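You operate a simulated robot arm through the tools that you are given. There is no shell and no other tool. Be economical: measure what you need, move in short steps, check, and stop when the job is done.

You are at the controls of a simulated two-armed robot. One attempt, no reset.

TASK
Hand-wash the white wool scarf: two doses in the bowl, scarf in, press it clean.
Fine: the bowl holds cool water and stays put; then lay the scarf in the drip tray, ready for rinsing.

Only the result counts: the job must be done as asked and must still hold three seconds after the hand-in. Knocking over, shifting, dropping, spilling or breaking anything else fails it.

THE ROBOT
Two 7-joint arms with two-finger parallel grippers on one trunk, on a base that drives. Base frame: it is fixed to the floor where the robot stands at the start and does not move with it; the origin is under the middle of the robot, x ahead of it, y to its left, z up; the surface under the hand at the start is at about z = 0.91. Units: m, rad, N and s.
The left shoulder is at the start at [0.026, 0.101, 1.312], the right one opposite. With the tool pointing down near the work surface each hand reaches from about 0.1 to 0.48 m from the robot's upright axis, wherever it stands, measured 20 degrees to its own side. Places, roughly: inside of the drip tray [0.4, -0.5, 0.9]; pump head [0.5, -0.2, 1.1]; top of the wool scarf [0.5, -0.4, 1]; wool scarf (9x8x7 cm) [0.5, -0.4, 0.9]. Payload 2.4 kg a hand.
The tool frame of a hand sits at the grasp point between the pads (the TCP): z along the fingers, y along the line on which they close. The tips reach 0.024 m beyond it. The gripper opens to 0.068 m. The fingers are 0.017 m wide and 0.01 m thick; the gripper's body (0.04 by 0.07 m) begins 0.041 m behind the TCP.
Orientation is told as [roll, pitch, yaw] about the base's x, y, z axes, in that order, counted from this pose: with the fingers straight down and closing along the base's y, the tool's x points along the base's -x, its y along +y and its z along -z.

THE INTERFACE
- The arms move only by the tool step_arm. It takes "left_commands", "right_commands" or both (then of equal length, played together; a hand with none holds still); each is a list of rows, each an object of numbers (a shift or turn left out is 0, a gripper value left out holds the last): "dx", "dy", "dz": the shift along the tool's x, y, z in m; "ax", "ay", "az": the turn, a rotation vector about the tool's x, y, z in rad; "grip": the closure, from 0 (fully open) to 1 (shut). In form: [{"dx": .., "dy": .., "dz": .., "ax": .., "ay": .., "az": .., "grip": ..}, ...]. A call has 1 to 20 rows; each row shifts and turns the commanded pose from where the row before left it, along the tool's axes as they then stand. Rows are played at 5 a second. More than 0.05 m and 0.15 rad between two rows, or a gripper value outside its range, and nothing of the call is played. Where a pose cannot be reached the arm comes as near as it can. A force on the tool above 40 N (or 10 N above the force at the start of the call, whichever is more), or a blocked arm, ends the call early, and 0.2 s more pass. The fingers move at their own pace (about 0.072 m/s each) and stop on an object; they squeeze with about 23 N. The grip force told is the motor's: it shows also when the fingers shut on nothing. Time passes only in rows, and 0.2 s behind the last, so rows that do not move let the fingers close. It gives the time, the measured TCP pose, the force on the tool (base axes), the opening and the grip force at its end, in the units of the frame above (readings bear some noise), with the torque about the TCP (base axes, N m) and any sound that the robot's microphone picked up.
- Cameras (640 x 400 px; columns grow to the right, rows downward): "scene" is now at [0.0924, -0.0332, 1.4539]; the picture's right is [-0.39, -0.92, -0.00], its down [-0.67, 0.28, -0.69] and it looks along [0.64, -0.27, -0.72] (base axes); focal length 259 px, centre (320, 200). "left" rides on the left gripper at [0.084, -0.011, -0.075] in its tool frame; the picture's right is [0.13, 0.99, 0.00], its down [-0.60, 0.08, -0.79] and it looks along [-0.79, 0.10, 0.61] (tool axes); focal length 251 px, centre (320, 200). "right" rides on the right gripper at [0.084, 0.011, -0.075] in its tool frame; the picture's right is [-0.13, 0.99, 0.00], its down [-0.60, -0.08, -0.79] and it looks along [-0.79, -0.10, 0.61] (tool axes); focal length 251 px, centre (320, 200). There is no depth. A picture from a camera that has moved, and an enlarged one, comes with that camera's place and axes in the base frame and with its lens.
- get_image(camera): a new picture of that camera. It takes no simulated time.
- slide_trunk(by): slides the trunk up (or, below 0, down) by that many m; the arms and the scene camera ride with it, the base frame stays. It gives what a move gives, with no picture.
- roll_base(legs): drives the robot by 1 to 6 legs, each [ahead, left, turn to the left] in m, m and rad, along the robot's own axes; the way and the turn of a leg run together, so that a leg with both is an arc; at most 1.5 m and 3.142 rad a leg. The arms and the cameras ride along, it lands a little off, and it stops where it bumps. It gives what a move gives.
- head_to(pan, tilt): turns the head with the scene camera to pan (to the left, within 1.501 rad either way) and tilt (down, from -0.506 to 1.204), counted from straight ahead of the robot. It gives what a move gives.
- close_up(camera, box): a new picture of the part [left, top, right, bottom] of that camera's present view, enlarged. It takes no simulated time.
- finish_job(): hands the job in; it is judged then, once.

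Go step by step. Nothing tells you exact positions but the pictures and the camera data: compare them with the known pose of the tool, close in by small moves and look again before you grip or let go. The budget is 120 turns and 100 pictures, counting those below and the enlarged ones. Unless the task says otherwise, let go and move clear before handing in, and close with one line.

The tools are called after "Call:" as name(argument=value, ...) on one line, values as JSON. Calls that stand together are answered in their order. step_arm: Moves the arms, as the interface text tells. Its arguments: {"type":"object","properties":{"left_commands":{"type":"array","items":{"type":"object","properties":{"dx":{"type":"number"},"dy":{"type":"number"},"dz":{"type":"number"},"ax":{"type":"number"},"ay":{"type":"number"},"az":{"type":"number"},"grip":{"type":"number"}}}},"right_commands":{"type":"array","items":{"type":"object","properties":{"dx":{"type":"number"},"dy":{"type":"number"},"dz":{"type":"number"},"ax":{"type":"number"},"ay":{"type":"number"},"az":{"type":"number"},"grip":{"type":"number"}}}}},"required":[]} The other tools are called the same way: slide_trunk (by) slides the trunk up or down; roll_base (legs) drives the base; head_to (pan, tilt) turns the head that bears the scene camera; get_image (camera) takes a picture; close_up (camera, box) takes an enlarged picture of a part of a camera's view; finish_job () hands the job in.

At the start:

```text
clock: 0.0
left_tool_pos: [0.2763, -0.019, 1.1985]
left_orientation: [0.001, 0.0, 0.0]
left_force: [-0.6, 0.0, 1.2]
left_ft_torque: [0.0, -0.02, 0.03]
left_finger_gap: 0.0679
left_finger_force: 0.1
right_tool_pos: [0.2665, -0.3548, 1.1993]
right_orientation: [0.002, 0.003, 0.0]
right_force: [-0.1, -0.5, 0.5]
right_ft_torque: [0.0, -0.02, -0.02]
right_finger_gap: 0.068
right_finger_force: 0.1
trunk travel left (down, up): [-0.525, 0.324]
robot x, y, heading: [0.0006, -0.0013, 0.001]
head pan, tilt: [-0.4, 0.81]
```

scene: 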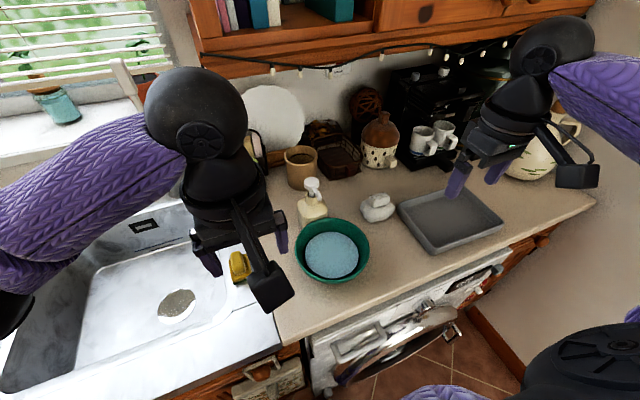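
right: 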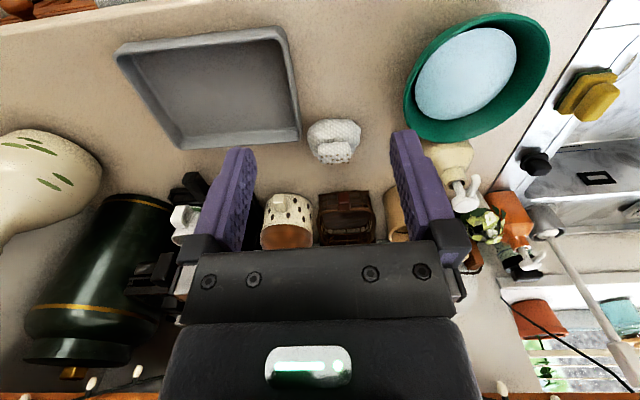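
left: 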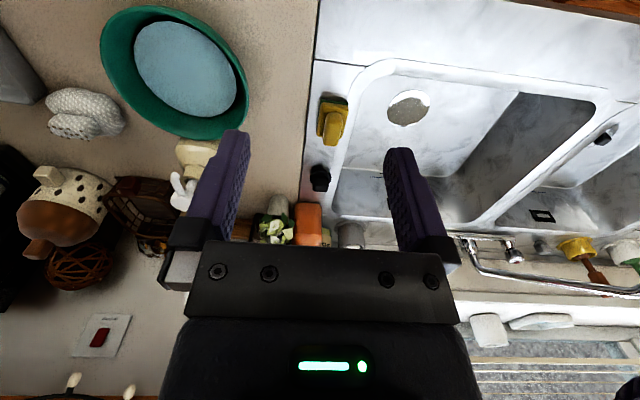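

The bowl (about [0.38, -0.19]), the pump bottle behind it, the scarf and the tray are in view. I'll look closer at the bottle, nozzle and bowl first.

Call:
close_up(camera="scene", box=[260, 150, 420, 290])

Call:
close_up(camera="right", box=[300, 0, 560, 280])

Call:
close_up(camera="left", box=[20, 0, 260, 230])

```text
2.86 times, centred on (340, 220) of scene
camera zoom: at [0.0924, -0.0332, 1.4539], right [-0.39, -0.92, 0.0], down [-0.67, 0.28, -0.69], along [0.64, -0.27, -0.72], focal length 739 px, centre (263, 143)
```

zoom: 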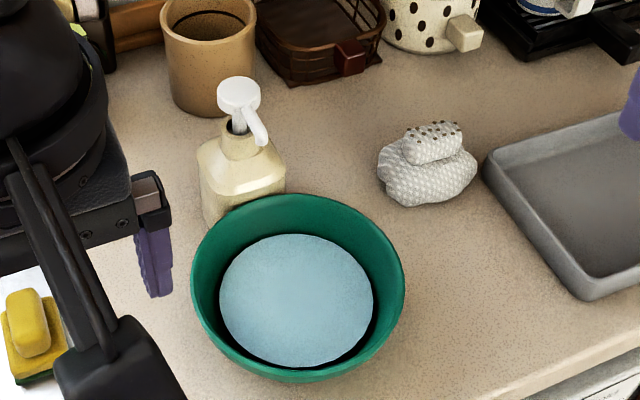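

```text
1.43 times, centred on (430, 140) of right
camera zoom: at [0.1829, -0.3446, 1.2747], right [0.13, 0.99, 0.0], down [0.6, -0.08, 0.79], along [0.79, -0.1, -0.61], focal length 359 px, centre (163, 286)
```

zoom: 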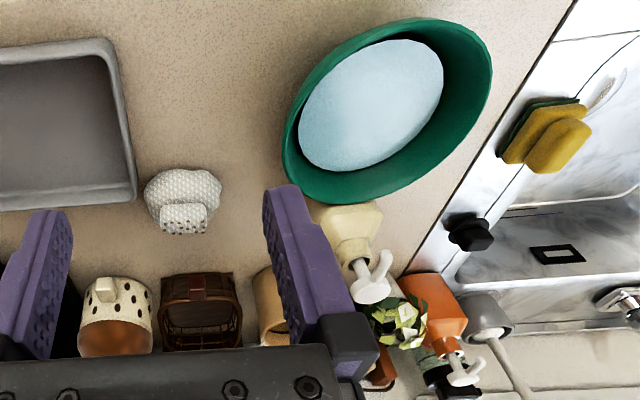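

```text
1.74 times, centred on (140, 115) of left
camera zoom: at [0.1915, -0.029, 1.2733], right [-0.13, 0.99, 0.0], down [0.6, 0.08, 0.79], along [0.79, 0.1, -0.61], focal length 437 px, centre (633, 348)
```

zoom: 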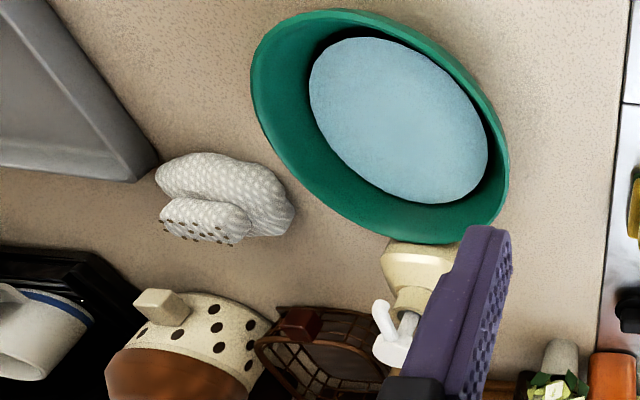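

The pump nozzle points toward -x with its tip around [0.438, -0.18, 1.06], inside the bowl rim (bowl centre about [0.378, -0.184]), so it can be pressed where it stands. I'll park the left hand to the left, then drive nearer so that the right hand reaches everything.

Call:
step_arm(left_commands=[{"dy": 0.04, "dz": -0.01}, {"dy": 0.04, "dz": -0.01}, {"dy": 0.04, "dx": 0.02}, {"dy": 0.04, "dx": 0.02}, {"dy": 0.04, "dx": 0.02}, {"dx": 0.02}])

Call:
roll_base(legs=[[0, -0.2, 0], [0.06, 0, 0]])

Call:
get_image(camera="scene")

Call:
get_image(camera="right")

```text
clock: 1.4
left_tool_pos: [0.2029, 0.1831, 1.2203]
left_orientation: [0.001, 0.003, -0.001]
left_force: [-0.6, 0.2, -0.4]
left_ft_torque: [-0.02, -0.04, 0.01]
left_finger_gap: 0.0679
left_finger_force: 0.2
left hand out of reach, approached as far as the arm can: row 6
right_tool_pos: [0.2656, -0.3549, 1.2006]
right_orientation: [0.001, 0.001, 0.002]
right_force: [0.8, 0.0, 0.2]
right_ft_torque: [0.0, 0.0, 0.0]
right_finger_gap: 0.0681
right_finger_force: 0.0
trunk travel left (down, up): [-0.525, 0.324]
robot x, y, heading: [0.0009, -0.0008, -0.003]
head pan, tilt: [-0.4, 0.81]
```

```text
clock: 3.1
left_tool_pos: [0.1973, -0.0167, 1.2206]
left_orientation: [0.001, 0.002, 0.004]
left_force: [-0.5, 0.3, -0.2]
left_ft_torque: [-0.01, 0.01, 0.02]
left_finger_gap: 0.0678
left_finger_force: 0.1
right_tool_pos: [0.2631, -0.5533, 1.2023]
right_orientation: [0.0, -0.001, 0.005]
right_force: [0.1, 0.2, -0.1]
right_ft_torque: [-0.02, -0.02, -0.03]
right_finger_gap: 0.0681
right_finger_force: 0.0
trunk travel left (down, up): [-0.525, 0.324]
robot x, y, heading: [-0.0017, -0.2012, 0.001]
head pan, tilt: [-0.4, 0.81]
stopped in leg 1: the robot was blocked; the commanded pose is now the measured one
```

```text
93 pictures are left
camera scene: at [0.0875, -0.2321, 1.4541], right [-0.38, -0.92, 0.0], down [-0.67, 0.28, -0.69], along [0.64, -0.27, -0.72], focal length 259 px, centre (320, 200)
```

scene: 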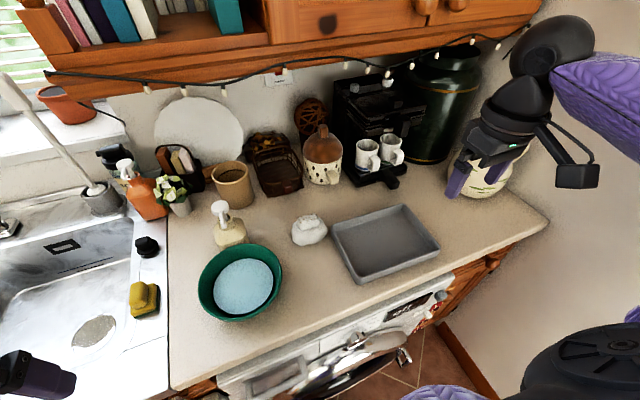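

```text
92 pictures are left
camera right: at [0.1796, -0.5434, 1.2754], right [0.12, 0.99, 0.0], down [0.6, -0.07, 0.79], along [0.79, -0.1, -0.61], focal length 251 px, centre (320, 200)
```

right: 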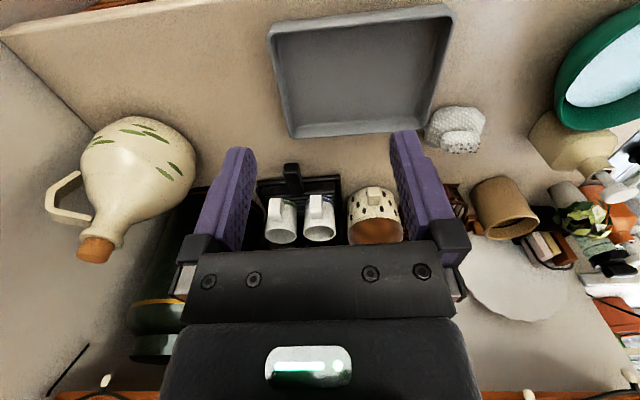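

The counter blocks driving further ahead, but the left hand should just reach the pump from here. I'll refine the pump head position while bringing the left hand, closed, above it.

Call:
close_up(camera="scene", box=[180, 180, 300, 255])

Call:
step_arm(left_commands=[{"dx": -0.03, "dy": -0.03, "grip": 1}, {"dx": -0.04, "dy": -0.03}, {"dx": -0.04, "dy": -0.03}, {"dx": -0.04, "dy": -0.03}, {"dx": -0.03, "dy": -0.02}, {}])

Call:
get_image(camera="left")

```text
5.33 times, centred on (240, 218) of scene
camera zoom: at [0.0875, -0.2321, 1.4541], right [-0.38, -0.92, 0.0], down [-0.67, 0.28, -0.69], along [0.64, -0.27, -0.72], focal length 1380 px, centre (747, 107)
```

zoom: 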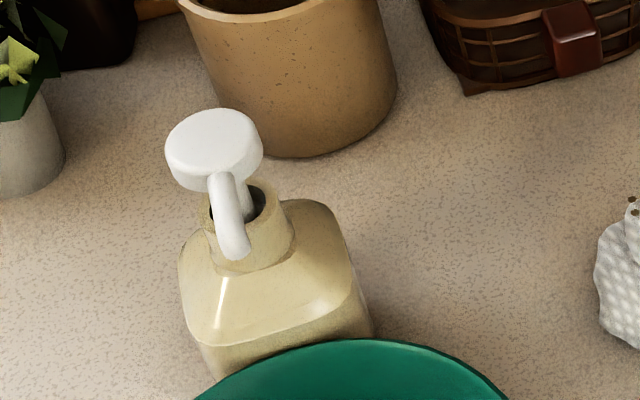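

```text
clock: 4.5
left_tool_pos: [0.3807, -0.1569, 1.2201]
left_orientation: [0.0, 0.002, 0.004]
left_force: [-0.1, -0.4, -0.6]
left_ft_torque: [0.01, -0.01, -0.01]
left_finger_gap: 0.0004
left_finger_force: 22.9
right_tool_pos: [0.2664, -0.554, 1.2008]
right_orientation: [0.001, -0.002, 0.005]
right_force: [-0.4, -0.4, -1.0]
right_ft_torque: [-0.01, 0.0, -0.03]
right_finger_gap: 0.0679
right_finger_force: 0.1
trunk travel left (down, up): [-0.525, 0.324]
robot x, y, heading: [0.0003, -0.2032, 0.008]
head pan, tilt: [-0.4, 0.81]
```

```text
90 pictures are left
camera left: at [0.2974, -0.1672, 1.2961], right [-0.13, 0.99, 0.0], down [0.61, 0.08, 0.79], along [0.79, 0.11, -0.61], focal length 251 px, centre (320, 200)
```

left: 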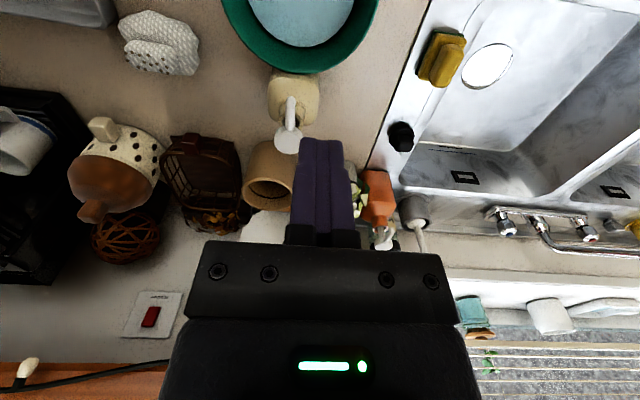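

The pump head looks to be about [0.475, -0.18, 1.08], disc 3.5 cm wide. I'll come above it and check.

Call:
step_arm(left_commands=[{"dx": -0.03, "dy": -0.008, "dz": 0.01}, {"dx": -0.03, "dy": -0.008, "dz": 0.02}, {"dx": -0.034, "dy": -0.008, "dz": 0.025}, {"dz": 0.01}, {}])

Call:
close_up(camera="scene", box=[170, 150, 290, 225])

Call:
get_image(camera="left")

Call:
get_image(camera="right")

```text
clock: 5.7
left_tool_pos: [0.4635, -0.1762, 1.1607]
left_orientation: [0.0, 0.002, 0.004]
left_force: [-0.9, 0.5, -0.1]
left_ft_torque: [-0.01, -0.03, 0.0]
left_finger_gap: 0.0003
left_finger_force: 23.0
left hand out of reach, approached as far as the arm can: row 3
right_tool_pos: [0.2657, -0.5551, 1.2017]
right_orientation: [0.0, -0.001, 0.004]
right_force: [0.9, 0.0, -1.1]
right_ft_torque: [0.01, -0.01, -0.05]
right_finger_gap: 0.0678
right_finger_force: 0.1
trunk travel left (down, up): [-0.525, 0.324]
robot x, y, heading: [0.0, -0.1982, 0.011]
head pan, tilt: [-0.4, 0.81]
```

```text
5.33 times, centred on (230, 188) of scene
camera zoom: at [0.0904, -0.2332, 1.454], right [-0.38, -0.92, 0.0], down [-0.67, 0.28, -0.69], along [0.64, -0.27, -0.72], focal length 1380 px, centre (800, 267)
```

zoom: 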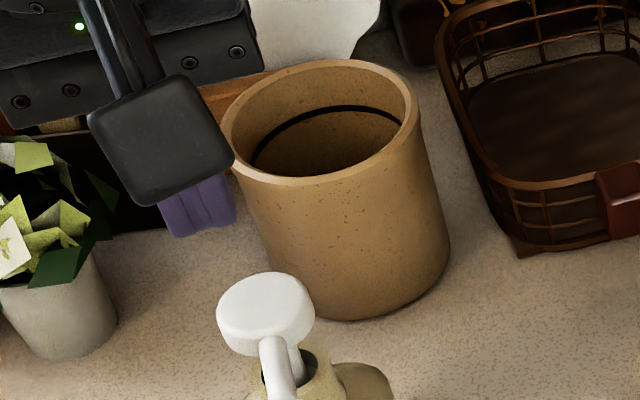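

```text
88 pictures are left
camera left: at [0.3789, -0.1864, 1.2364], right [-0.13, 0.99, 0.0], down [0.61, 0.08, 0.79], along [0.78, 0.11, -0.61], focal length 251 px, centre (320, 200)
```

left: 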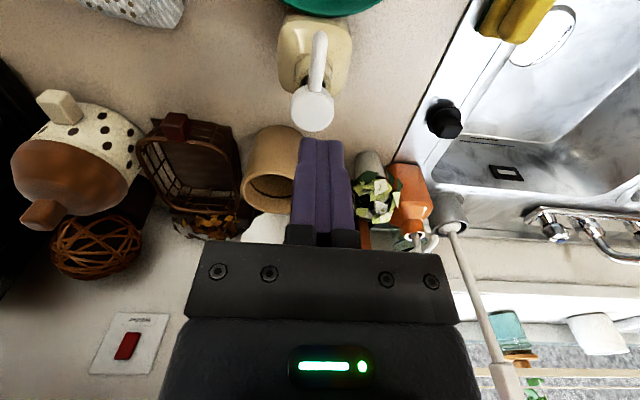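

```text
87 pictures are left
camera right: at [0.1823, -0.5443, 1.2748], right [0.12, 0.99, 0.0], down [0.6, -0.07, 0.79], along [0.79, -0.1, -0.61], focal length 251 px, centre (320, 200)
```

right: 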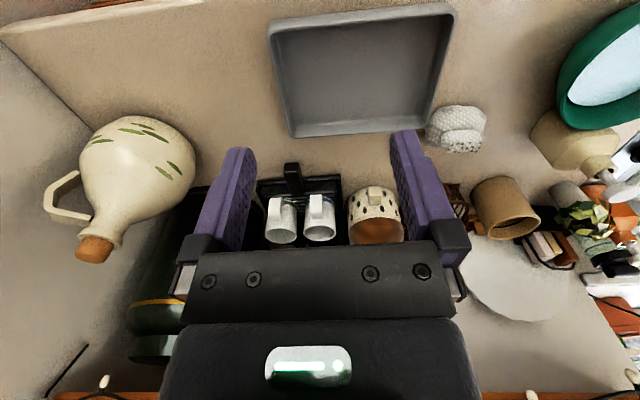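

The pump head is about [0.482, -0.179, 1.072]; the hand stops 2 cm short with the tool upright. I'll tilt the fingers forward to gain reach.

Call:
step_arm(left_commands=[{"ay": -0.12}, {"ay": -0.12}, {}])

```text
clock: 6.5
left_tool_pos: [0.4626, -0.175, 1.1611]
left_orientation: [-0.001, -0.236, 0.005]
left_force: [-0.4, -0.6, -0.5]
left_ft_torque: [0.0, 0.0, -0.01]
left_finger_gap: 0.0
left_finger_force: 23.0
right_tool_pos: [0.2663, -0.5546, 1.2007]
right_orientation: [0.0, 0.0, 0.004]
right_force: [-0.1, -0.7, 0.2]
right_ft_torque: [0.0, 0.01, -0.02]
right_finger_gap: 0.0683
right_finger_force: 0.1
trunk travel left (down, up): [-0.525, 0.324]
robot x, y, heading: [-0.0029, -0.2035, 0.008]
head pan, tilt: [-0.4, 0.81]
```

Call:
step_arm(left_commands=[{"dx": -0.0045, "dy": -0.004, "dz": 0.02}, {"dz": 0.018}, {}])

Call:
close_up(camera="left", box=[220, 40, 420, 240])

Call:
close_up(camera="scene", box=[170, 160, 290, 235])

```text
clock: 7.3
left_tool_pos: [0.4754, -0.1803, 1.1255]
left_orientation: [0.0, -0.238, 0.005]
left_force: [1.2, 0.6, -0.5]
left_ft_torque: [0.0, -0.01, -0.04]
left_finger_gap: 0.0
left_finger_force: 23.6
right_tool_pos: [0.2671, -0.5549, 1.2015]
right_orientation: [0.0, 0.0, 0.004]
right_force: [-0.1, -0.4, -1.4]
right_ft_torque: [-0.02, 0.0, -0.01]
right_finger_gap: 0.0682
right_finger_force: 0.2
trunk travel left (down, up): [-0.525, 0.324]
robot x, y, heading: [0.0004, -0.2034, 0.004]
head pan, tilt: [-0.4, 0.81]
```

```text
2.00 times, centred on (320, 140) of left
camera zoom: at [0.3765, -0.191, 1.1784], right [-0.13, 0.99, -0.03], down [0.4, 0.08, 0.91], along [0.91, 0.11, -0.41], focal length 503 px, centre (320, 320)
```

zoom: 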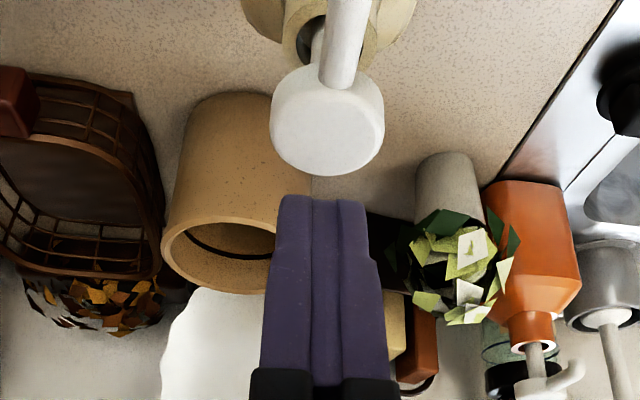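

```text
5.33 times, centred on (230, 198) of scene
camera zoom: at [0.0905, -0.2333, 1.454], right [-0.38, -0.92, 0.0], down [-0.67, 0.28, -0.69], along [0.64, -0.27, -0.72], focal length 1380 px, centre (800, 213)
```

zoom: 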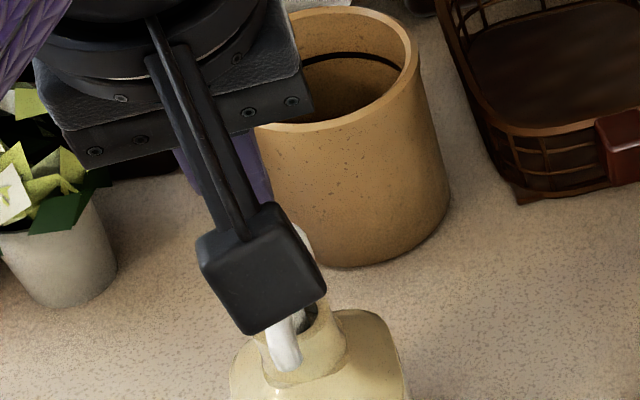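

The tips sit about 3 cm above the disc, well centred. Now down in small steps until contact.

Call:
step_arm(left_commands=[{"dx": 0.0053, "dz": 0.0092}, {"dx": 0.0023, "dz": 0.0097}, {"dx": 0.0012, "dz": 0.0049}, {"dx": 0.0012, "dz": 0.0049}, {}])

Call:
close_up(camera="left", box=[220, 40, 420, 240])

```text
clock: 8.5
left_tool_pos: [0.4733, -0.1801, 1.0953]
left_orientation: [0.0, -0.238, 0.005]
left_force: [0.3, 0.9, 1.3]
left_ft_torque: [0.02, -0.01, 0.0]
left_finger_gap: 0.0
left_finger_force: 23.3
right_tool_pos: [0.2656, -0.5532, 1.2007]
right_orientation: [0.0, 0.001, 0.005]
right_force: [0.1, 0.2, -0.4]
right_ft_torque: [0.01, 0.0, 0.01]
right_finger_gap: 0.0681
right_finger_force: 0.0
trunk travel left (down, up): [-0.525, 0.324]
robot x, y, heading: [-0.0013, -0.1981, 0.005]
head pan, tilt: [-0.4, 0.81]
```

```text
2.00 times, centred on (320, 140) of left
camera zoom: at [0.3734, -0.1906, 1.1483], right [-0.13, 0.99, -0.03], down [0.4, 0.08, 0.91], along [0.91, 0.11, -0.41], focal length 503 px, centre (320, 320)
```

zoom: 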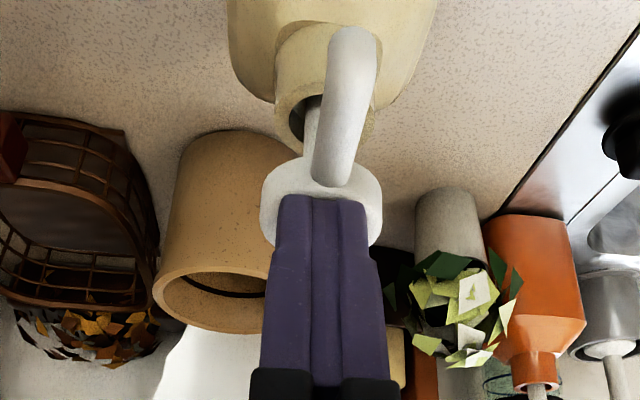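

The tips are right at the disc's top and centred. Pressing on in small steps to see the force curve.

Call:
step_arm(left_commands=[{"dx": 0.001, "dz": 0.004}, {"dx": 0.001, "dz": 0.004}, {}])

```text
clock: 9.3
left_tool_pos: [0.4726, -0.1792, 1.0866]
left_orientation: [0.0, -0.237, 0.005]
left_force: [0.7, 0.7, 4.1]
left_ft_torque: [0.05, 0.02, -0.01]
left_finger_gap: 0.0
left_finger_force: 23.0
right_tool_pos: [0.2663, -0.5539, 1.2]
right_orientation: [-0.001, -0.001, 0.006]
right_force: [-0.3, -0.3, -0.7]
right_ft_torque: [0.01, 0.0, -0.01]
right_finger_gap: 0.0678
right_finger_force: 0.0
trunk travel left (down, up): [-0.525, 0.324]
robot x, y, heading: [-0.0008, -0.1986, 0.007]
head pan, tilt: [-0.4, 0.81]
```

Contact: the pump spring pushes back at about 4 N. I'll continue down.

Call:
step_arm(left_commands=[{"dx": 0.001, "dz": 0.004}, {"dx": 0.001, "dz": 0.004}, {}, {}])

Call:
close_up(camera="left", box=[200, 0, 440, 200])

```text
clock: 10.3
left_tool_pos: [0.4715, -0.181, 1.079]
left_orientation: [-0.001, -0.238, 0.006]
left_force: [0.3, -1.4, 5.4]
left_ft_torque: [-0.05, -0.04, 0.02]
left_finger_gap: 0.0
left_finger_force: 23.0
right_tool_pos: [0.2659, -0.5544, 1.2008]
right_orientation: [0.001, 0.002, 0.006]
right_force: [0.0, 0.9, -0.6]
right_ft_torque: [0.0, -0.01, 0.02]
right_finger_gap: 0.068
right_finger_force: 0.1
trunk travel left (down, up): [-0.525, 0.324]
robot x, y, heading: [-0.0008, -0.2016, 0.007]
head pan, tilt: [-0.4, 0.81]
```

```text
2.00 times, centred on (320, 100) of left
camera zoom: at [0.3727, -0.1911, 1.1319], right [-0.13, 0.99, -0.03], down [0.4, 0.08, 0.91], along [0.91, 0.11, -0.41], focal length 503 px, centre (320, 400)
```

zoom: 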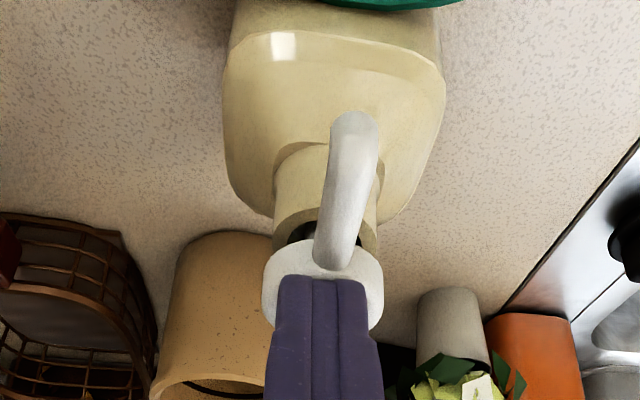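

Call:
step_arm(left_commands=[{"dx": 0.001, "dz": 0.004}, {}, {}])

```text
clock: 11.1
left_tool_pos: [0.4703, -0.1802, 1.077]
left_orientation: [0.0, -0.24, 0.005]
left_force: [3.2, 0.7, 28.8]
left_ft_torque: [0.06, -0.08, 0.02]
left_finger_gap: 0.0
left_finger_force: 23.4
right_tool_pos: [0.2651, -0.5545, 1.2012]
right_orientation: [0.0, -0.001, 0.006]
right_force: [0.2, -0.2, 0.3]
right_ft_torque: [0.01, 0.01, 0.01]
right_finger_gap: 0.0683
right_finger_force: 0.1
trunk travel left (down, up): [-0.525, 0.324]
robot x, y, heading: [-0.0012, -0.201, 0.006]
head pan, tilt: [-0.4, 0.81]
```

The pump bottomed out (29 N). I'll let it rise fully and look for the dose in the bowl.

Call:
step_arm(left_commands=[{"dx": -0.0023, "dz": -0.0097}, {"dx": -0.0023, "dz": -0.0097}, {"dx": -0.0012, "dz": -0.0049}, {}, {}])

Call:
close_up(camera="scene", box=[180, 190, 310, 330])

Call:
close_up(camera="left", box=[200, 0, 440, 200])

```text
clock: 12.3
left_tool_pos: [0.4715, -0.1806, 1.1]
left_orientation: [0.0, -0.236, 0.006]
left_force: [-0.2, 0.0, 0.6]
left_ft_torque: [0.01, 0.02, -0.01]
left_finger_gap: 0.0001
left_finger_force: 22.9
right_tool_pos: [0.2657, -0.5547, 1.2009]
right_orientation: [0.001, 0.0, 0.004]
right_force: [0.2, -0.2, -0.2]
right_ft_torque: [0.04, 0.01, 0.0]
right_finger_gap: 0.0678
right_finger_force: 0.0
trunk travel left (down, up): [-0.525, 0.324]
robot x, y, heading: [-0.0017, -0.2011, 0.005]
head pan, tilt: [-0.4, 0.81]
```

```text
2.86 times, centred on (245, 260) of scene
camera zoom: at [0.0905, -0.2333, 1.4539], right [-0.38, -0.92, 0.0], down [-0.67, 0.28, -0.69], along [0.64, -0.27, -0.72], focal length 739 px, centre (534, 29)
```

zoom: 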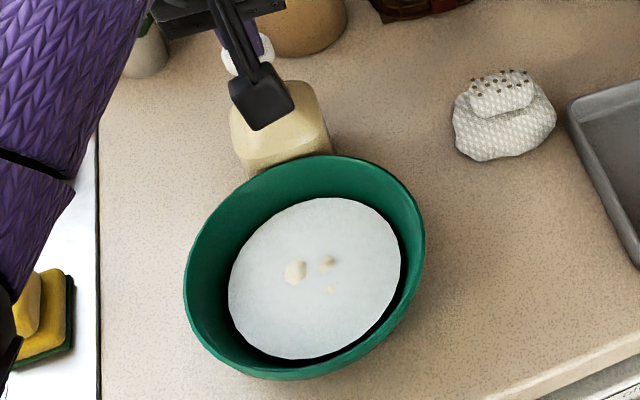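

```text
2.00 times, centred on (320, 100) of left
camera zoom: at [0.3729, -0.1913, 1.1526], right [-0.13, 0.99, -0.03], down [0.4, 0.08, 0.91], along [0.91, 0.11, -0.41], focal length 503 px, centre (320, 400)
```

zoom: 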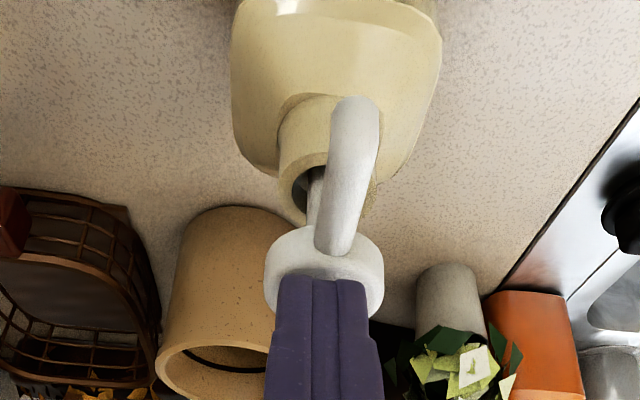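

One dose is visible in the whitened water. The pump is fully up again; second stroke now.

Call:
step_arm(left_commands=[{"dx": 0.0014, "dz": 0.0058}, {"dx": 0.001, "dz": 0.004}, {"dx": 0.001, "dz": 0.004}, {"dx": 0.001, "dz": 0.004}, {"dx": 0.001, "dz": 0.004}, {"dx": 0.0006, "dz": 0.0025}, {}, {}])

```text
clock: 14.1
left_tool_pos: [0.4708, -0.1809, 1.0755]
left_orientation: [0.0, -0.239, 0.003]
left_force: [3.5, 0.8, 27.9]
left_ft_torque: [0.1, -0.12, 0.0]
left_finger_gap: 0.0001
left_finger_force: 22.9
right_tool_pos: [0.2658, -0.5546, 1.2015]
right_orientation: [-0.001, -0.002, 0.004]
right_force: [-0.6, 0.6, -0.1]
right_ft_torque: [-0.01, 0.0, 0.0]
right_finger_gap: 0.068
right_finger_force: 0.0
trunk travel left (down, up): [-0.525, 0.324]
robot x, y, heading: [0.0004, -0.2033, 0.004]
head pan, tilt: [-0.4, 0.81]
```

Second stroke bottomed out. I'll raise the left hand and check the bowl.

Call:
step_arm(left_commands=[{"dx": -0.0023, "dz": -0.0097}, {"dx": -0.0023, "dz": -0.0097}, {"dx": -0.0046, "dz": -0.0194}, {"dx": -0.007, "dz": -0.029}, {"dx": -0.007, "dz": -0.029}, {}])

Call:
close_up(camera="scene", box=[180, 190, 310, 330])

```text
clock: 15.5
left_tool_pos: [0.4716, -0.1802, 1.1735]
left_orientation: [0.0, -0.239, 0.005]
left_force: [0.1, -0.4, -0.4]
left_ft_torque: [0.03, 0.0, -0.01]
left_finger_gap: 0.0
left_finger_force: 23.0
right_tool_pos: [0.2668, -0.5534, 1.1996]
right_orientation: [-0.001, 0.0, 0.007]
right_force: [-0.2, 0.7, -0.1]
right_ft_torque: [0.01, -0.01, 0.0]
right_finger_gap: 0.0678
right_finger_force: 0.0
trunk travel left (down, up): [-0.525, 0.324]
robot x, y, heading: [-0.0016, -0.1989, 0.006]
head pan, tilt: [-0.4, 0.81]
```

```text
2.86 times, centred on (245, 260) of scene
camera zoom: at [0.0906, -0.2333, 1.4539], right [-0.38, -0.92, 0.0], down [-0.67, 0.28, -0.69], along [0.64, -0.27, -0.72], focal length 739 px, centre (534, 29)
```

zoom: 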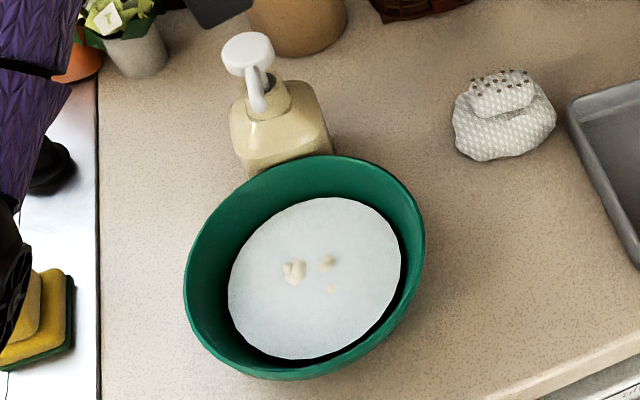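

The dose blob grew: two doses in. Now I park the left hand back to the left and inspect the scarf.

Call:
step_arm(left_commands=[{"dx": 0.03, "dz": -0.03}, {"dx": 0.03, "dy": 0.01, "ay": 0.12}, {"dx": 0.04, "dy": 0.03, "ay": 0.118}, {"dx": 0.04, "dy": 0.04}, {"dx": 0.04, "dy": 0.04}, {"dx": 0.04, "dy": 0.04}, {"dx": 0.03, "dy": 0.02}, {}])

Call:
close_up(camera="scene", box=[280, 200, 440, 290])

Call:
close_up(camera="right", box=[260, 0, 500, 170])

```text
refused: row 4 steps farther than a row can; nothing moved
```

```text
4.00 times, centred on (360, 245) of scene
camera zoom: at [0.0906, -0.2333, 1.4539], right [-0.38, -0.92, 0.0], down [-0.67, 0.28, -0.69], along [0.64, -0.27, -0.72], focal length 1035 px, centre (160, 20)
```

zoom: 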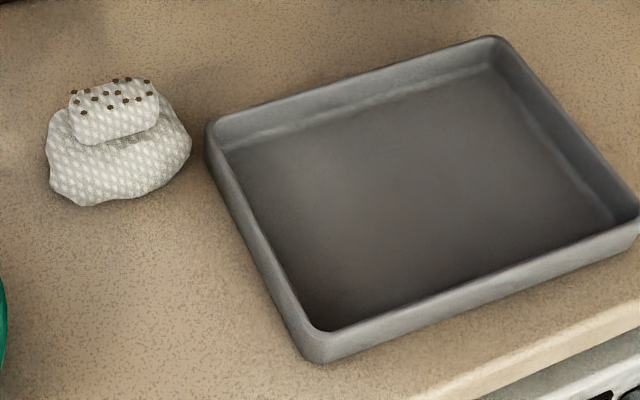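

```text
2.35 times, centred on (380, 85) of right
camera zoom: at [0.1825, -0.5444, 1.2748], right [0.12, 0.99, 0.0], down [0.6, -0.07, 0.79], along [0.79, -0.1, -0.61], focal length 592 px, centre (179, 471)
```

zoom: 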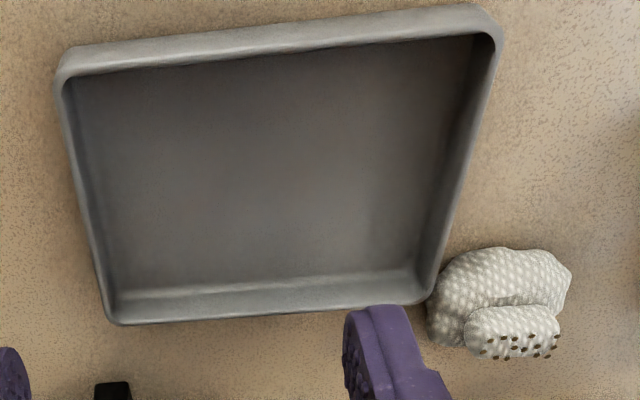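

One row was too long. I'll redo the parking, and move the right hand toward the scarf (about [0.457, -0.363], top roll ~0.97) at height.

Call:
step_arm(left_commands=[{"dx": 0.03, "dz": -0.03}, {"dx": 0.03, "dy": 0.01, "ay": 0.12}, {"dx": 0.035, "dy": 0.03, "ay": 0.118}, {"dx": 0.03, "dy": 0.035}, {"dx": 0.03, "dy": 0.035}, {"dx": 0.03, "dy": 0.035}, {"dx": 0.03, "dy": 0.02}, {}])

Call:
step_arm(right_commands=[{"dx": -0.03, "dy": 0.03}, {"dx": -0.03, "dy": 0.035, "dz": 0.015}, {"dx": -0.03, "dy": 0.035, "dz": 0.015}, {"dx": -0.03, "dy": 0.035, "dz": 0.015}, {"dx": -0.03, "dy": 0.035, "dz": 0.02}, {"dx": -0.03, "dy": 0.02, "dz": 0.025}, {"dz": 0.03}, {}])

Call:
get_image(camera="right")

Call:
get_image(camera="scene")

```text
clock: 17.3
left_tool_pos: [0.2505, -0.0172, 1.1854]
left_orientation: [-0.001, 0.002, 0.003]
left_force: [0.0, -0.8, -0.8]
left_ft_torque: [0.01, 0.04, 0.03]
left_finger_gap: 0.0003
left_finger_force: 23.6
right_tool_pos: [0.2656, -0.5534, 1.2003]
right_orientation: [0.002, 0.0, 0.004]
right_force: [-0.6, -0.3, 0.3]
right_ft_torque: [-0.05, 0.0, -0.03]
right_finger_gap: 0.0681
right_finger_force: 0.1
trunk travel left (down, up): [-0.525, 0.324]
robot x, y, heading: [-0.0014, -0.2003, 0.003]
head pan, tilt: [-0.4, 0.81]
```

```text
refused: row 5 steps farther than a row can; nothing moved
```

```text
77 pictures are left
camera right: at [0.1826, -0.5444, 1.2748], right [0.12, 0.99, 0.0], down [0.6, -0.08, 0.79], along [0.79, -0.1, -0.61], focal length 251 px, centre (320, 200)
```

right: 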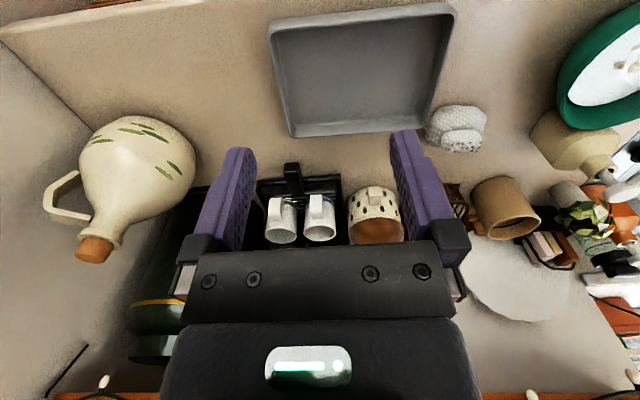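

```text
76 pictures are left
camera scene: at [0.0907, -0.2333, 1.4539], right [-0.38, -0.92, 0.0], down [-0.67, 0.28, -0.69], along [0.64, -0.27, -0.72], focal length 259 px, centre (320, 200)
```

scene: 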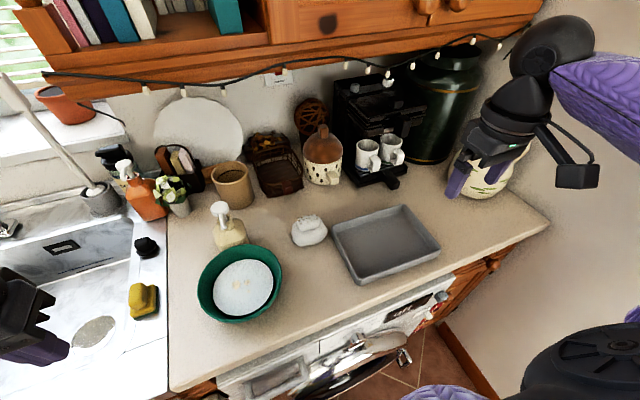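

The left hand is parked clear. Repeating the right hand's move with shorter rows.

Call:
step_arm(right_commands=[{"dx": -0.03, "dy": 0.03}, {"dx": -0.03, "dy": 0.03, "dz": 0.015}, {"dx": -0.03, "dy": 0.03, "dz": 0.015}, {"dx": -0.03, "dy": 0.03, "dz": 0.015}, {"dx": -0.03, "dy": 0.03, "dz": 0.015}, {"dx": -0.03, "dy": 0.03, "dz": 0.015}, {"dz": 0.03, "dy": 0.01}, {"dz": 0.03}, {}])

Call:
get_image(camera="right")

Call:
close_up(camera="scene", box=[240, 160, 400, 260])

```text
clock: 19.3
left_tool_pos: [0.2512, -0.016, 1.1845]
left_orientation: [0.001, 0.0, 0.004]
left_force: [0.1, -0.3, 0.7]
left_ft_torque: [0.0, 0.01, -0.03]
left_finger_gap: 0.0
left_finger_force: 23.2
right_tool_pos: [0.4447, -0.3634, 1.0648]
right_orientation: [0.0, 0.0, 0.005]
right_force: [0.3, -0.1, 0.5]
right_ft_torque: [-0.02, -0.02, 0.02]
right_finger_gap: 0.0682
right_finger_force: 0.0
trunk travel left (down, up): [-0.525, 0.324]
robot x, y, heading: [0.0, -0.1995, 0.002]
head pan, tilt: [-0.4, 0.81]
```

```text
75 pictures are left
camera right: at [0.3619, -0.3537, 1.1391], right [0.12, 0.99, 0.0], down [0.6, -0.07, 0.79], along [0.79, -0.1, -0.61], focal length 251 px, centre (320, 200)
```

right: 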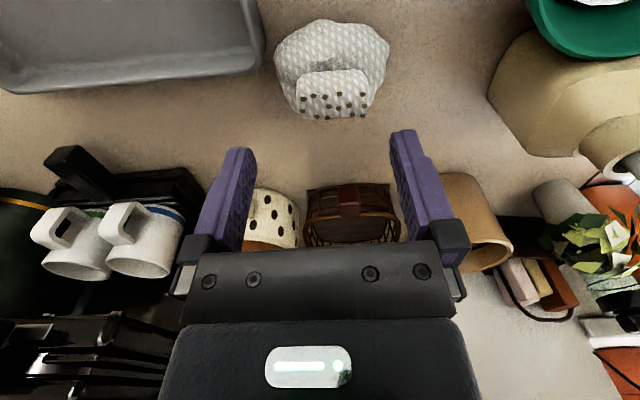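

```text
4.00 times, centred on (320, 210) of scene
camera zoom: at [0.0905, -0.233, 1.454], right [-0.38, -0.92, 0.0], down [-0.67, 0.28, -0.69], along [0.64, -0.27, -0.72], focal length 1035 px, centre (320, 160)
```

zoom: 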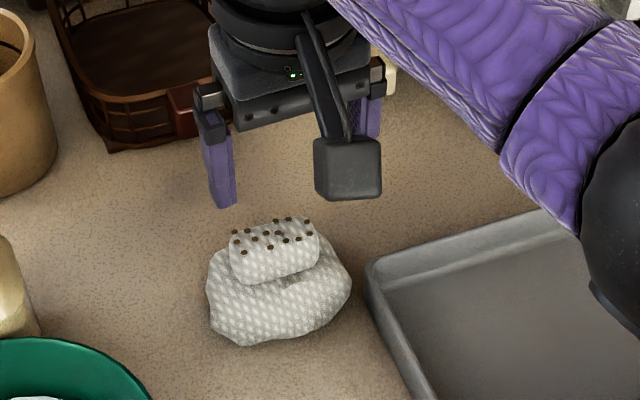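

The scarf's roll, with soil spots on it, is about 4.7 cm wide along y at [0.455, -0.36], top ~0.98. I'll centre and descend around it.

Call:
step_arm(right_commands=[{"dx": -0.011, "dy": 0.003, "dz": 0.02}, {"dz": 0.025}, {"dz": 0.015}, {}])

Call:
get_image(camera="right")

Call:
close_up(camera="scene", box=[240, 160, 400, 260])

```text
clock: 20.3
left_tool_pos: [0.2512, -0.0164, 1.1851]
left_orientation: [0.0, 0.0, 0.004]
left_force: [0.4, -0.9, 0.4]
left_ft_torque: [-0.01, 0.02, -0.02]
left_finger_gap: 0.0
left_finger_force: 23.3
right_tool_pos: [0.456, -0.3611, 1.0049]
right_orientation: [-0.001, 0.0, 0.005]
right_force: [-0.1, 0.3, -0.4]
right_ft_torque: [0.01, 0.01, 0.02]
right_finger_gap: 0.0679
right_finger_force: 0.2
trunk travel left (down, up): [-0.525, 0.324]
robot x, y, heading: [-0.0018, -0.2007, 0.004]
head pan, tilt: [-0.4, 0.81]
```

```text
73 pictures are left
camera right: at [0.3726, -0.3507, 1.0787], right [0.12, 0.99, 0.0], down [0.6, -0.07, 0.79], along [0.79, -0.1, -0.61], focal length 251 px, centre (320, 200)
```

right: 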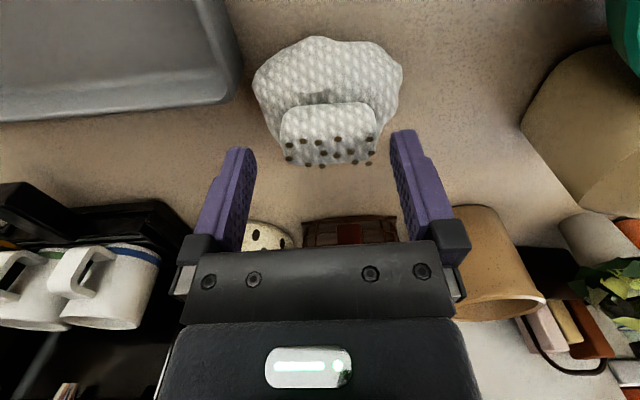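

```text
4.00 times, centred on (320, 210) of scene
camera zoom: at [0.0906, -0.233, 1.454], right [-0.38, -0.92, 0.0], down [-0.67, 0.28, -0.69], along [0.64, -0.27, -0.72], focal length 1035 px, centre (320, 160)
```

zoom: 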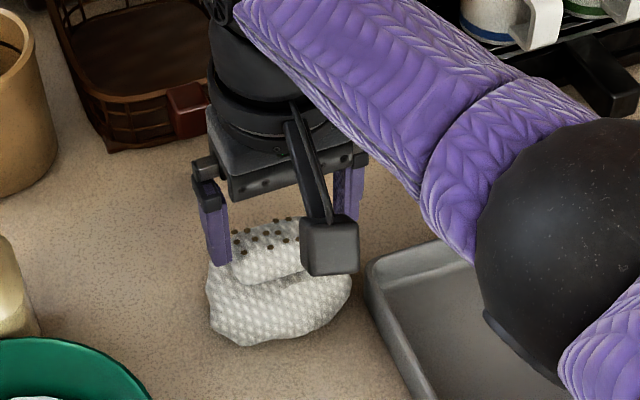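

Fingers straddle the roll; a 3 mm shift to the left, then down about 2.5 cm.

Call:
step_arm(right_commands=[{"dx": 0.002, "dy": 0.003, "dz": 0.008}, {"dz": 0.008}, {"dz": 0.005}, {}])

Call:
get_image(camera="right")

Call:
close_up(camera="scene", box=[240, 160, 400, 260])

```text
clock: 21.3
left_tool_pos: [0.2516, -0.0168, 1.1858]
left_orientation: [0.001, 0.0, 0.005]
left_force: [0.0, -0.2, -0.4]
left_ft_torque: [-0.03, 0.02, -0.02]
left_finger_gap: 0.0
left_finger_force: 22.5
right_tool_pos: [0.4547, -0.3577, 0.9832]
right_orientation: [0.0, 0.0, 0.005]
right_force: [0.4, 0.5, 0.6]
right_ft_torque: [0.02, 0.01, -0.02]
right_finger_gap: 0.0682
right_finger_force: 0.1
trunk travel left (down, up): [-0.525, 0.324]
robot x, y, heading: [-0.0016, -0.2008, 0.008]
head pan, tilt: [-0.4, 0.81]
```

```text
71 pictures are left
camera right: at [0.3706, -0.3473, 1.0582], right [0.12, 0.99, 0.0], down [0.6, -0.07, 0.79], along [0.79, -0.1, -0.61], focal length 251 px, centre (320, 200)
```

right: 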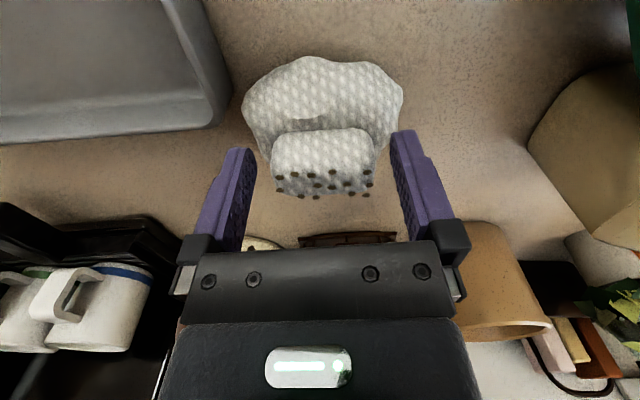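

```text
4.00 times, centred on (320, 210) of scene
camera zoom: at [0.0906, -0.233, 1.454], right [-0.38, -0.92, 0.0], down [-0.67, 0.28, -0.69], along [0.64, -0.27, -0.72], focal length 1035 px, centre (320, 160)
```

zoom: 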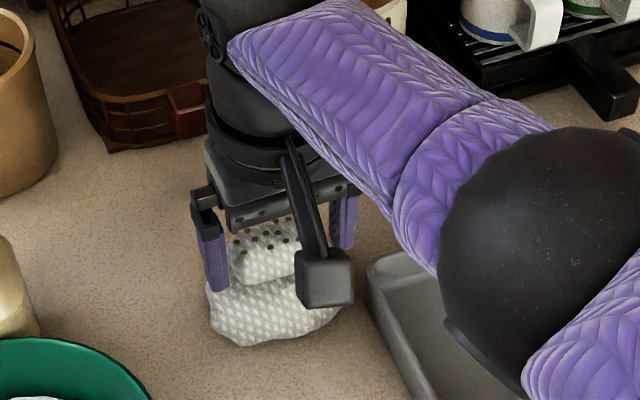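

Call:
step_arm(right_commands=[{"dz": 0.004}, {"dz": 0.004}, {"grip": 1}, {}, {}, {}])

Call:
get_image(camera="right")

```text
clock: 22.7
left_tool_pos: [0.2519, -0.0159, 1.185]
left_orientation: [0.0, 0.0, 0.005]
left_force: [1.0, -0.5, 0.2]
left_ft_torque: [0.02, -0.03, -0.01]
left_finger_gap: 0.0002
left_finger_force: 23.3
right_tool_pos: [0.4543, -0.3579, 0.9755]
right_orientation: [-0.001, 0.0, 0.006]
right_force: [0.8, 0.0, 1.7]
right_ft_torque: [0.02, -0.05, -0.02]
right_finger_gap: 0.0539
right_finger_force: 23.3
trunk travel left (down, up): [-0.525, 0.324]
robot x, y, heading: [-0.0013, -0.2008, 0.006]
head pan, tilt: [-0.4, 0.81]
```

```text
69 pictures are left
camera right: at [0.3705, -0.3472, 1.0503], right [0.12, 0.99, 0.0], down [0.6, -0.07, 0.79], along [0.79, -0.1, -0.61], focal length 251 px, centre (320, 200)
```

right: 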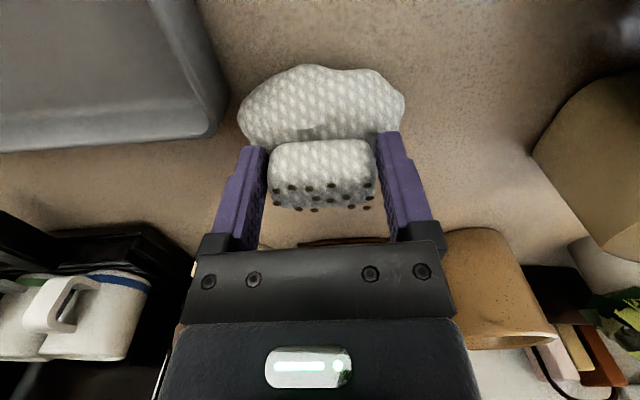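

The fingers hold the roll at 5.4 cm. Lifting gently.

Call:
step_arm(right_commands=[{"dz": -0.01}, {"dz": -0.02}, {"dz": -0.03}, {"dz": -0.03}, {}])

Call:
get_image(camera="right")

Call:
close_up(camera="scene", box=[180, 150, 400, 330])

```text
clock: 23.9
left_tool_pos: [0.2529, -0.0158, 1.1841]
left_orientation: [-0.001, 0.002, 0.005]
left_force: [-1.0, -0.2, 0.0]
left_ft_torque: [0.01, -0.01, 0.02]
left_finger_gap: 0.0
left_finger_force: 23.3
right_tool_pos: [0.4549, -0.3579, 1.0672]
right_orientation: [-0.001, -0.001, 0.005]
right_force: [-0.1, 0.8, -0.1]
right_ft_torque: [0.02, -0.01, -0.04]
right_finger_gap: 0.0538
right_finger_force: 23.0
trunk travel left (down, up): [-0.525, 0.324]
robot x, y, heading: [0.0018, -0.2007, 0.003]
head pan, tilt: [-0.4, 0.81]
```

```text
68 pictures are left
camera right: at [0.371, -0.3479, 1.1409], right [0.12, 0.99, 0.0], down [0.6, -0.07, 0.79], along [0.79, -0.1, -0.61], focal length 251 px, centre (320, 200)
```

right: 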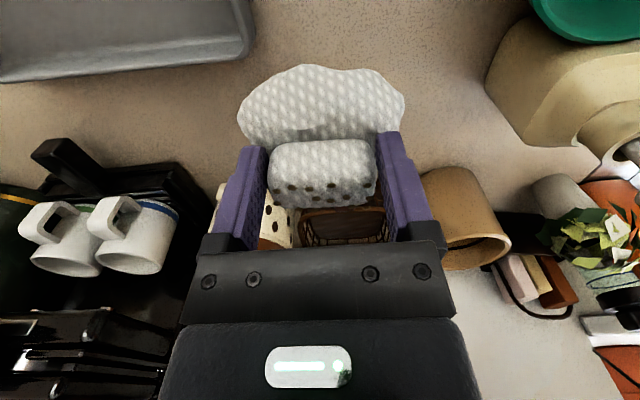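

```text
2.22 times, centred on (290, 240) of scene
camera zoom: at [0.0907, -0.233, 1.4539], right [-0.38, -0.92, 0.0], down [-0.67, 0.28, -0.69], along [0.64, -0.27, -0.72], focal length 575 px, centre (387, 111)
```

zoom: 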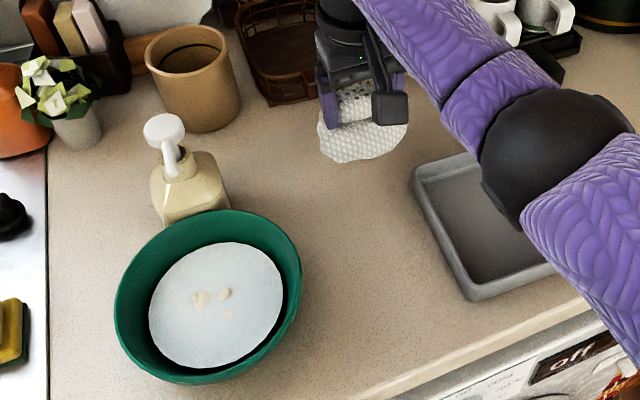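

The scarf is held securely and clear. I'll pin down the bowl centre from two views before carrying it over.

Call:
close_up(camera="scene", box=[190, 230, 290, 330])

Call:
get_image(camera="left")

```text
4.00 times, centred on (240, 280) of scene
camera zoom: at [0.0907, -0.233, 1.4539], right [-0.38, -0.92, 0.0], down [-0.67, 0.28, -0.69], along [0.64, -0.27, -0.72], focal length 1035 px, centre (640, -120)
```

zoom: 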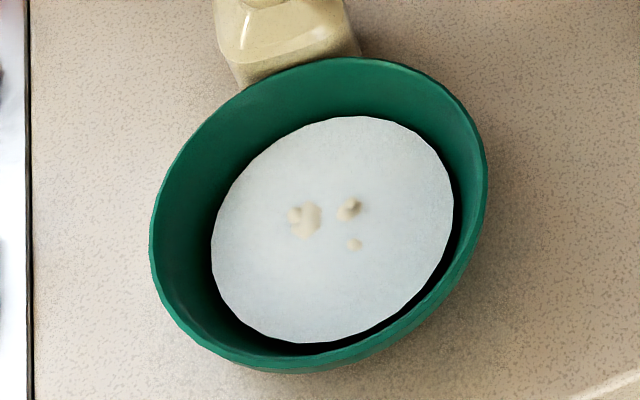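

```text
65 pictures are left
camera left: at [0.1674, -0.0274, 1.2605], right [-0.13, 0.99, 0.0], down [0.6, 0.08, 0.79], along [0.79, 0.11, -0.61], focal length 251 px, centre (320, 200)
```

left: 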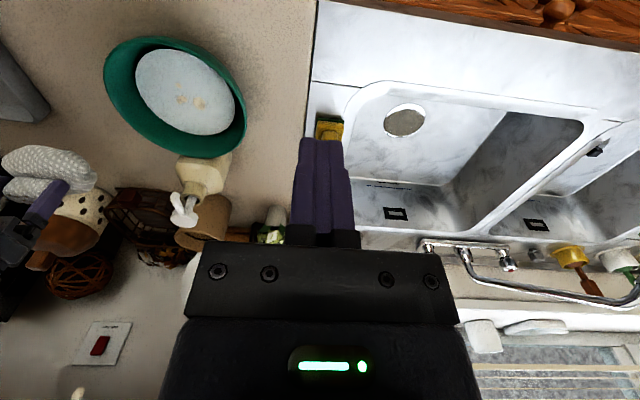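

Bowl centre comes out near [0.371, -0.181]. I move the scarf back in x first, away from the pump nozzle, then across over the bowl.

Call:
step_arm(right_commands=[{"dz": -0.02, "dx": 0.025}, {"dx": 0.03, "dz": -0.01}, {"dx": 0.032, "dy": 0.015}, {"dy": 0.035}, {"dy": 0.035}, {"dy": 0.035}, {"dy": 0.035}, {"dy": 0.022}, {}])

Call:
close_up(camera="scene", box=[170, 180, 330, 330])

Call:
get_image(camera="right")

Call:
get_image(camera="left")

```text
clock: 25.9
left_tool_pos: [0.2517, -0.0164, 1.1849]
left_orientation: [0.001, 0.0, 0.006]
left_force: [-1.1, 0.3, -0.1]
left_ft_torque: [0.03, 0.01, 0.02]
left_finger_gap: 0.0
left_finger_force: 23.0
right_tool_pos: [0.3647, -0.1799, 1.0963]
right_orientation: [-0.002, 0.0, 0.005]
right_force: [0.0, 1.8, -1.1]
right_ft_torque: [0.0, 0.0, 0.01]
right_finger_gap: 0.0535
right_finger_force: 23.0
trunk travel left (down, up): [-0.525, 0.324]
robot x, y, heading: [-0.0004, -0.201, 0.005]
head pan, tilt: [-0.4, 0.81]
```

```text
2.67 times, centred on (250, 255) of scene
camera zoom: at [0.0906, -0.233, 1.454], right [-0.38, -0.92, 0.0], down [-0.67, 0.28, -0.69], along [0.64, -0.27, -0.72], focal length 690 px, centre (507, 53)
```

zoom: 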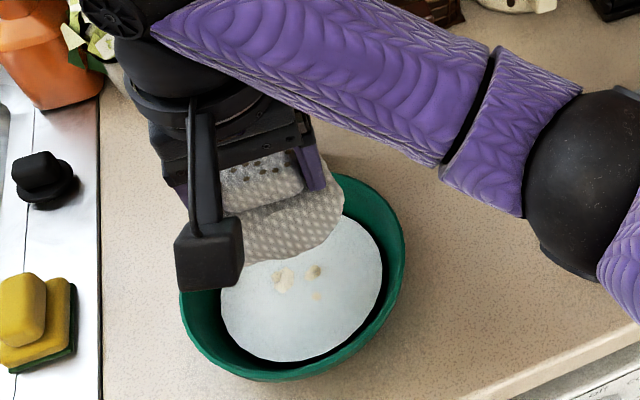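

```text
63 pictures are left
camera right: at [0.2817, -0.1702, 1.1704], right [0.12, 0.99, 0.0], down [0.6, -0.07, 0.79], along [0.79, -0.1, -0.61], focal length 251 px, centre (320, 200)
```

right: 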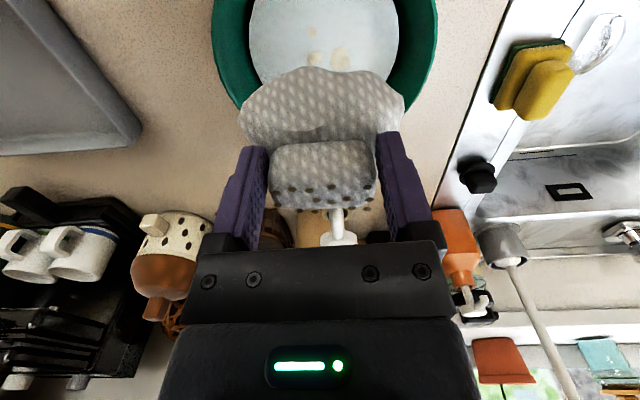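

```text
62 pictures are left
camera left: at [0.1673, -0.0274, 1.2605], right [-0.13, 0.99, 0.0], down [0.6, 0.08, 0.79], along [0.79, 0.11, -0.61], focal length 251 px, centre (320, 200)
```

left: 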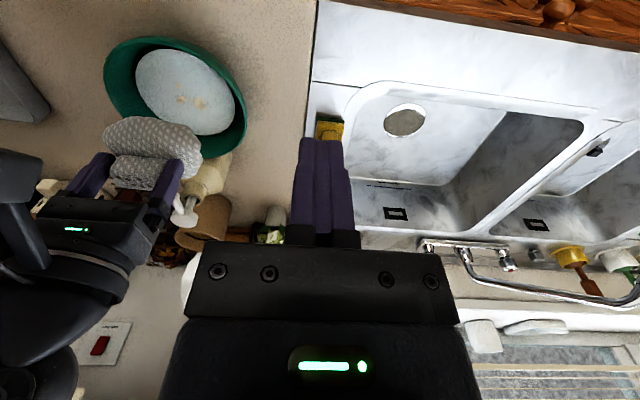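

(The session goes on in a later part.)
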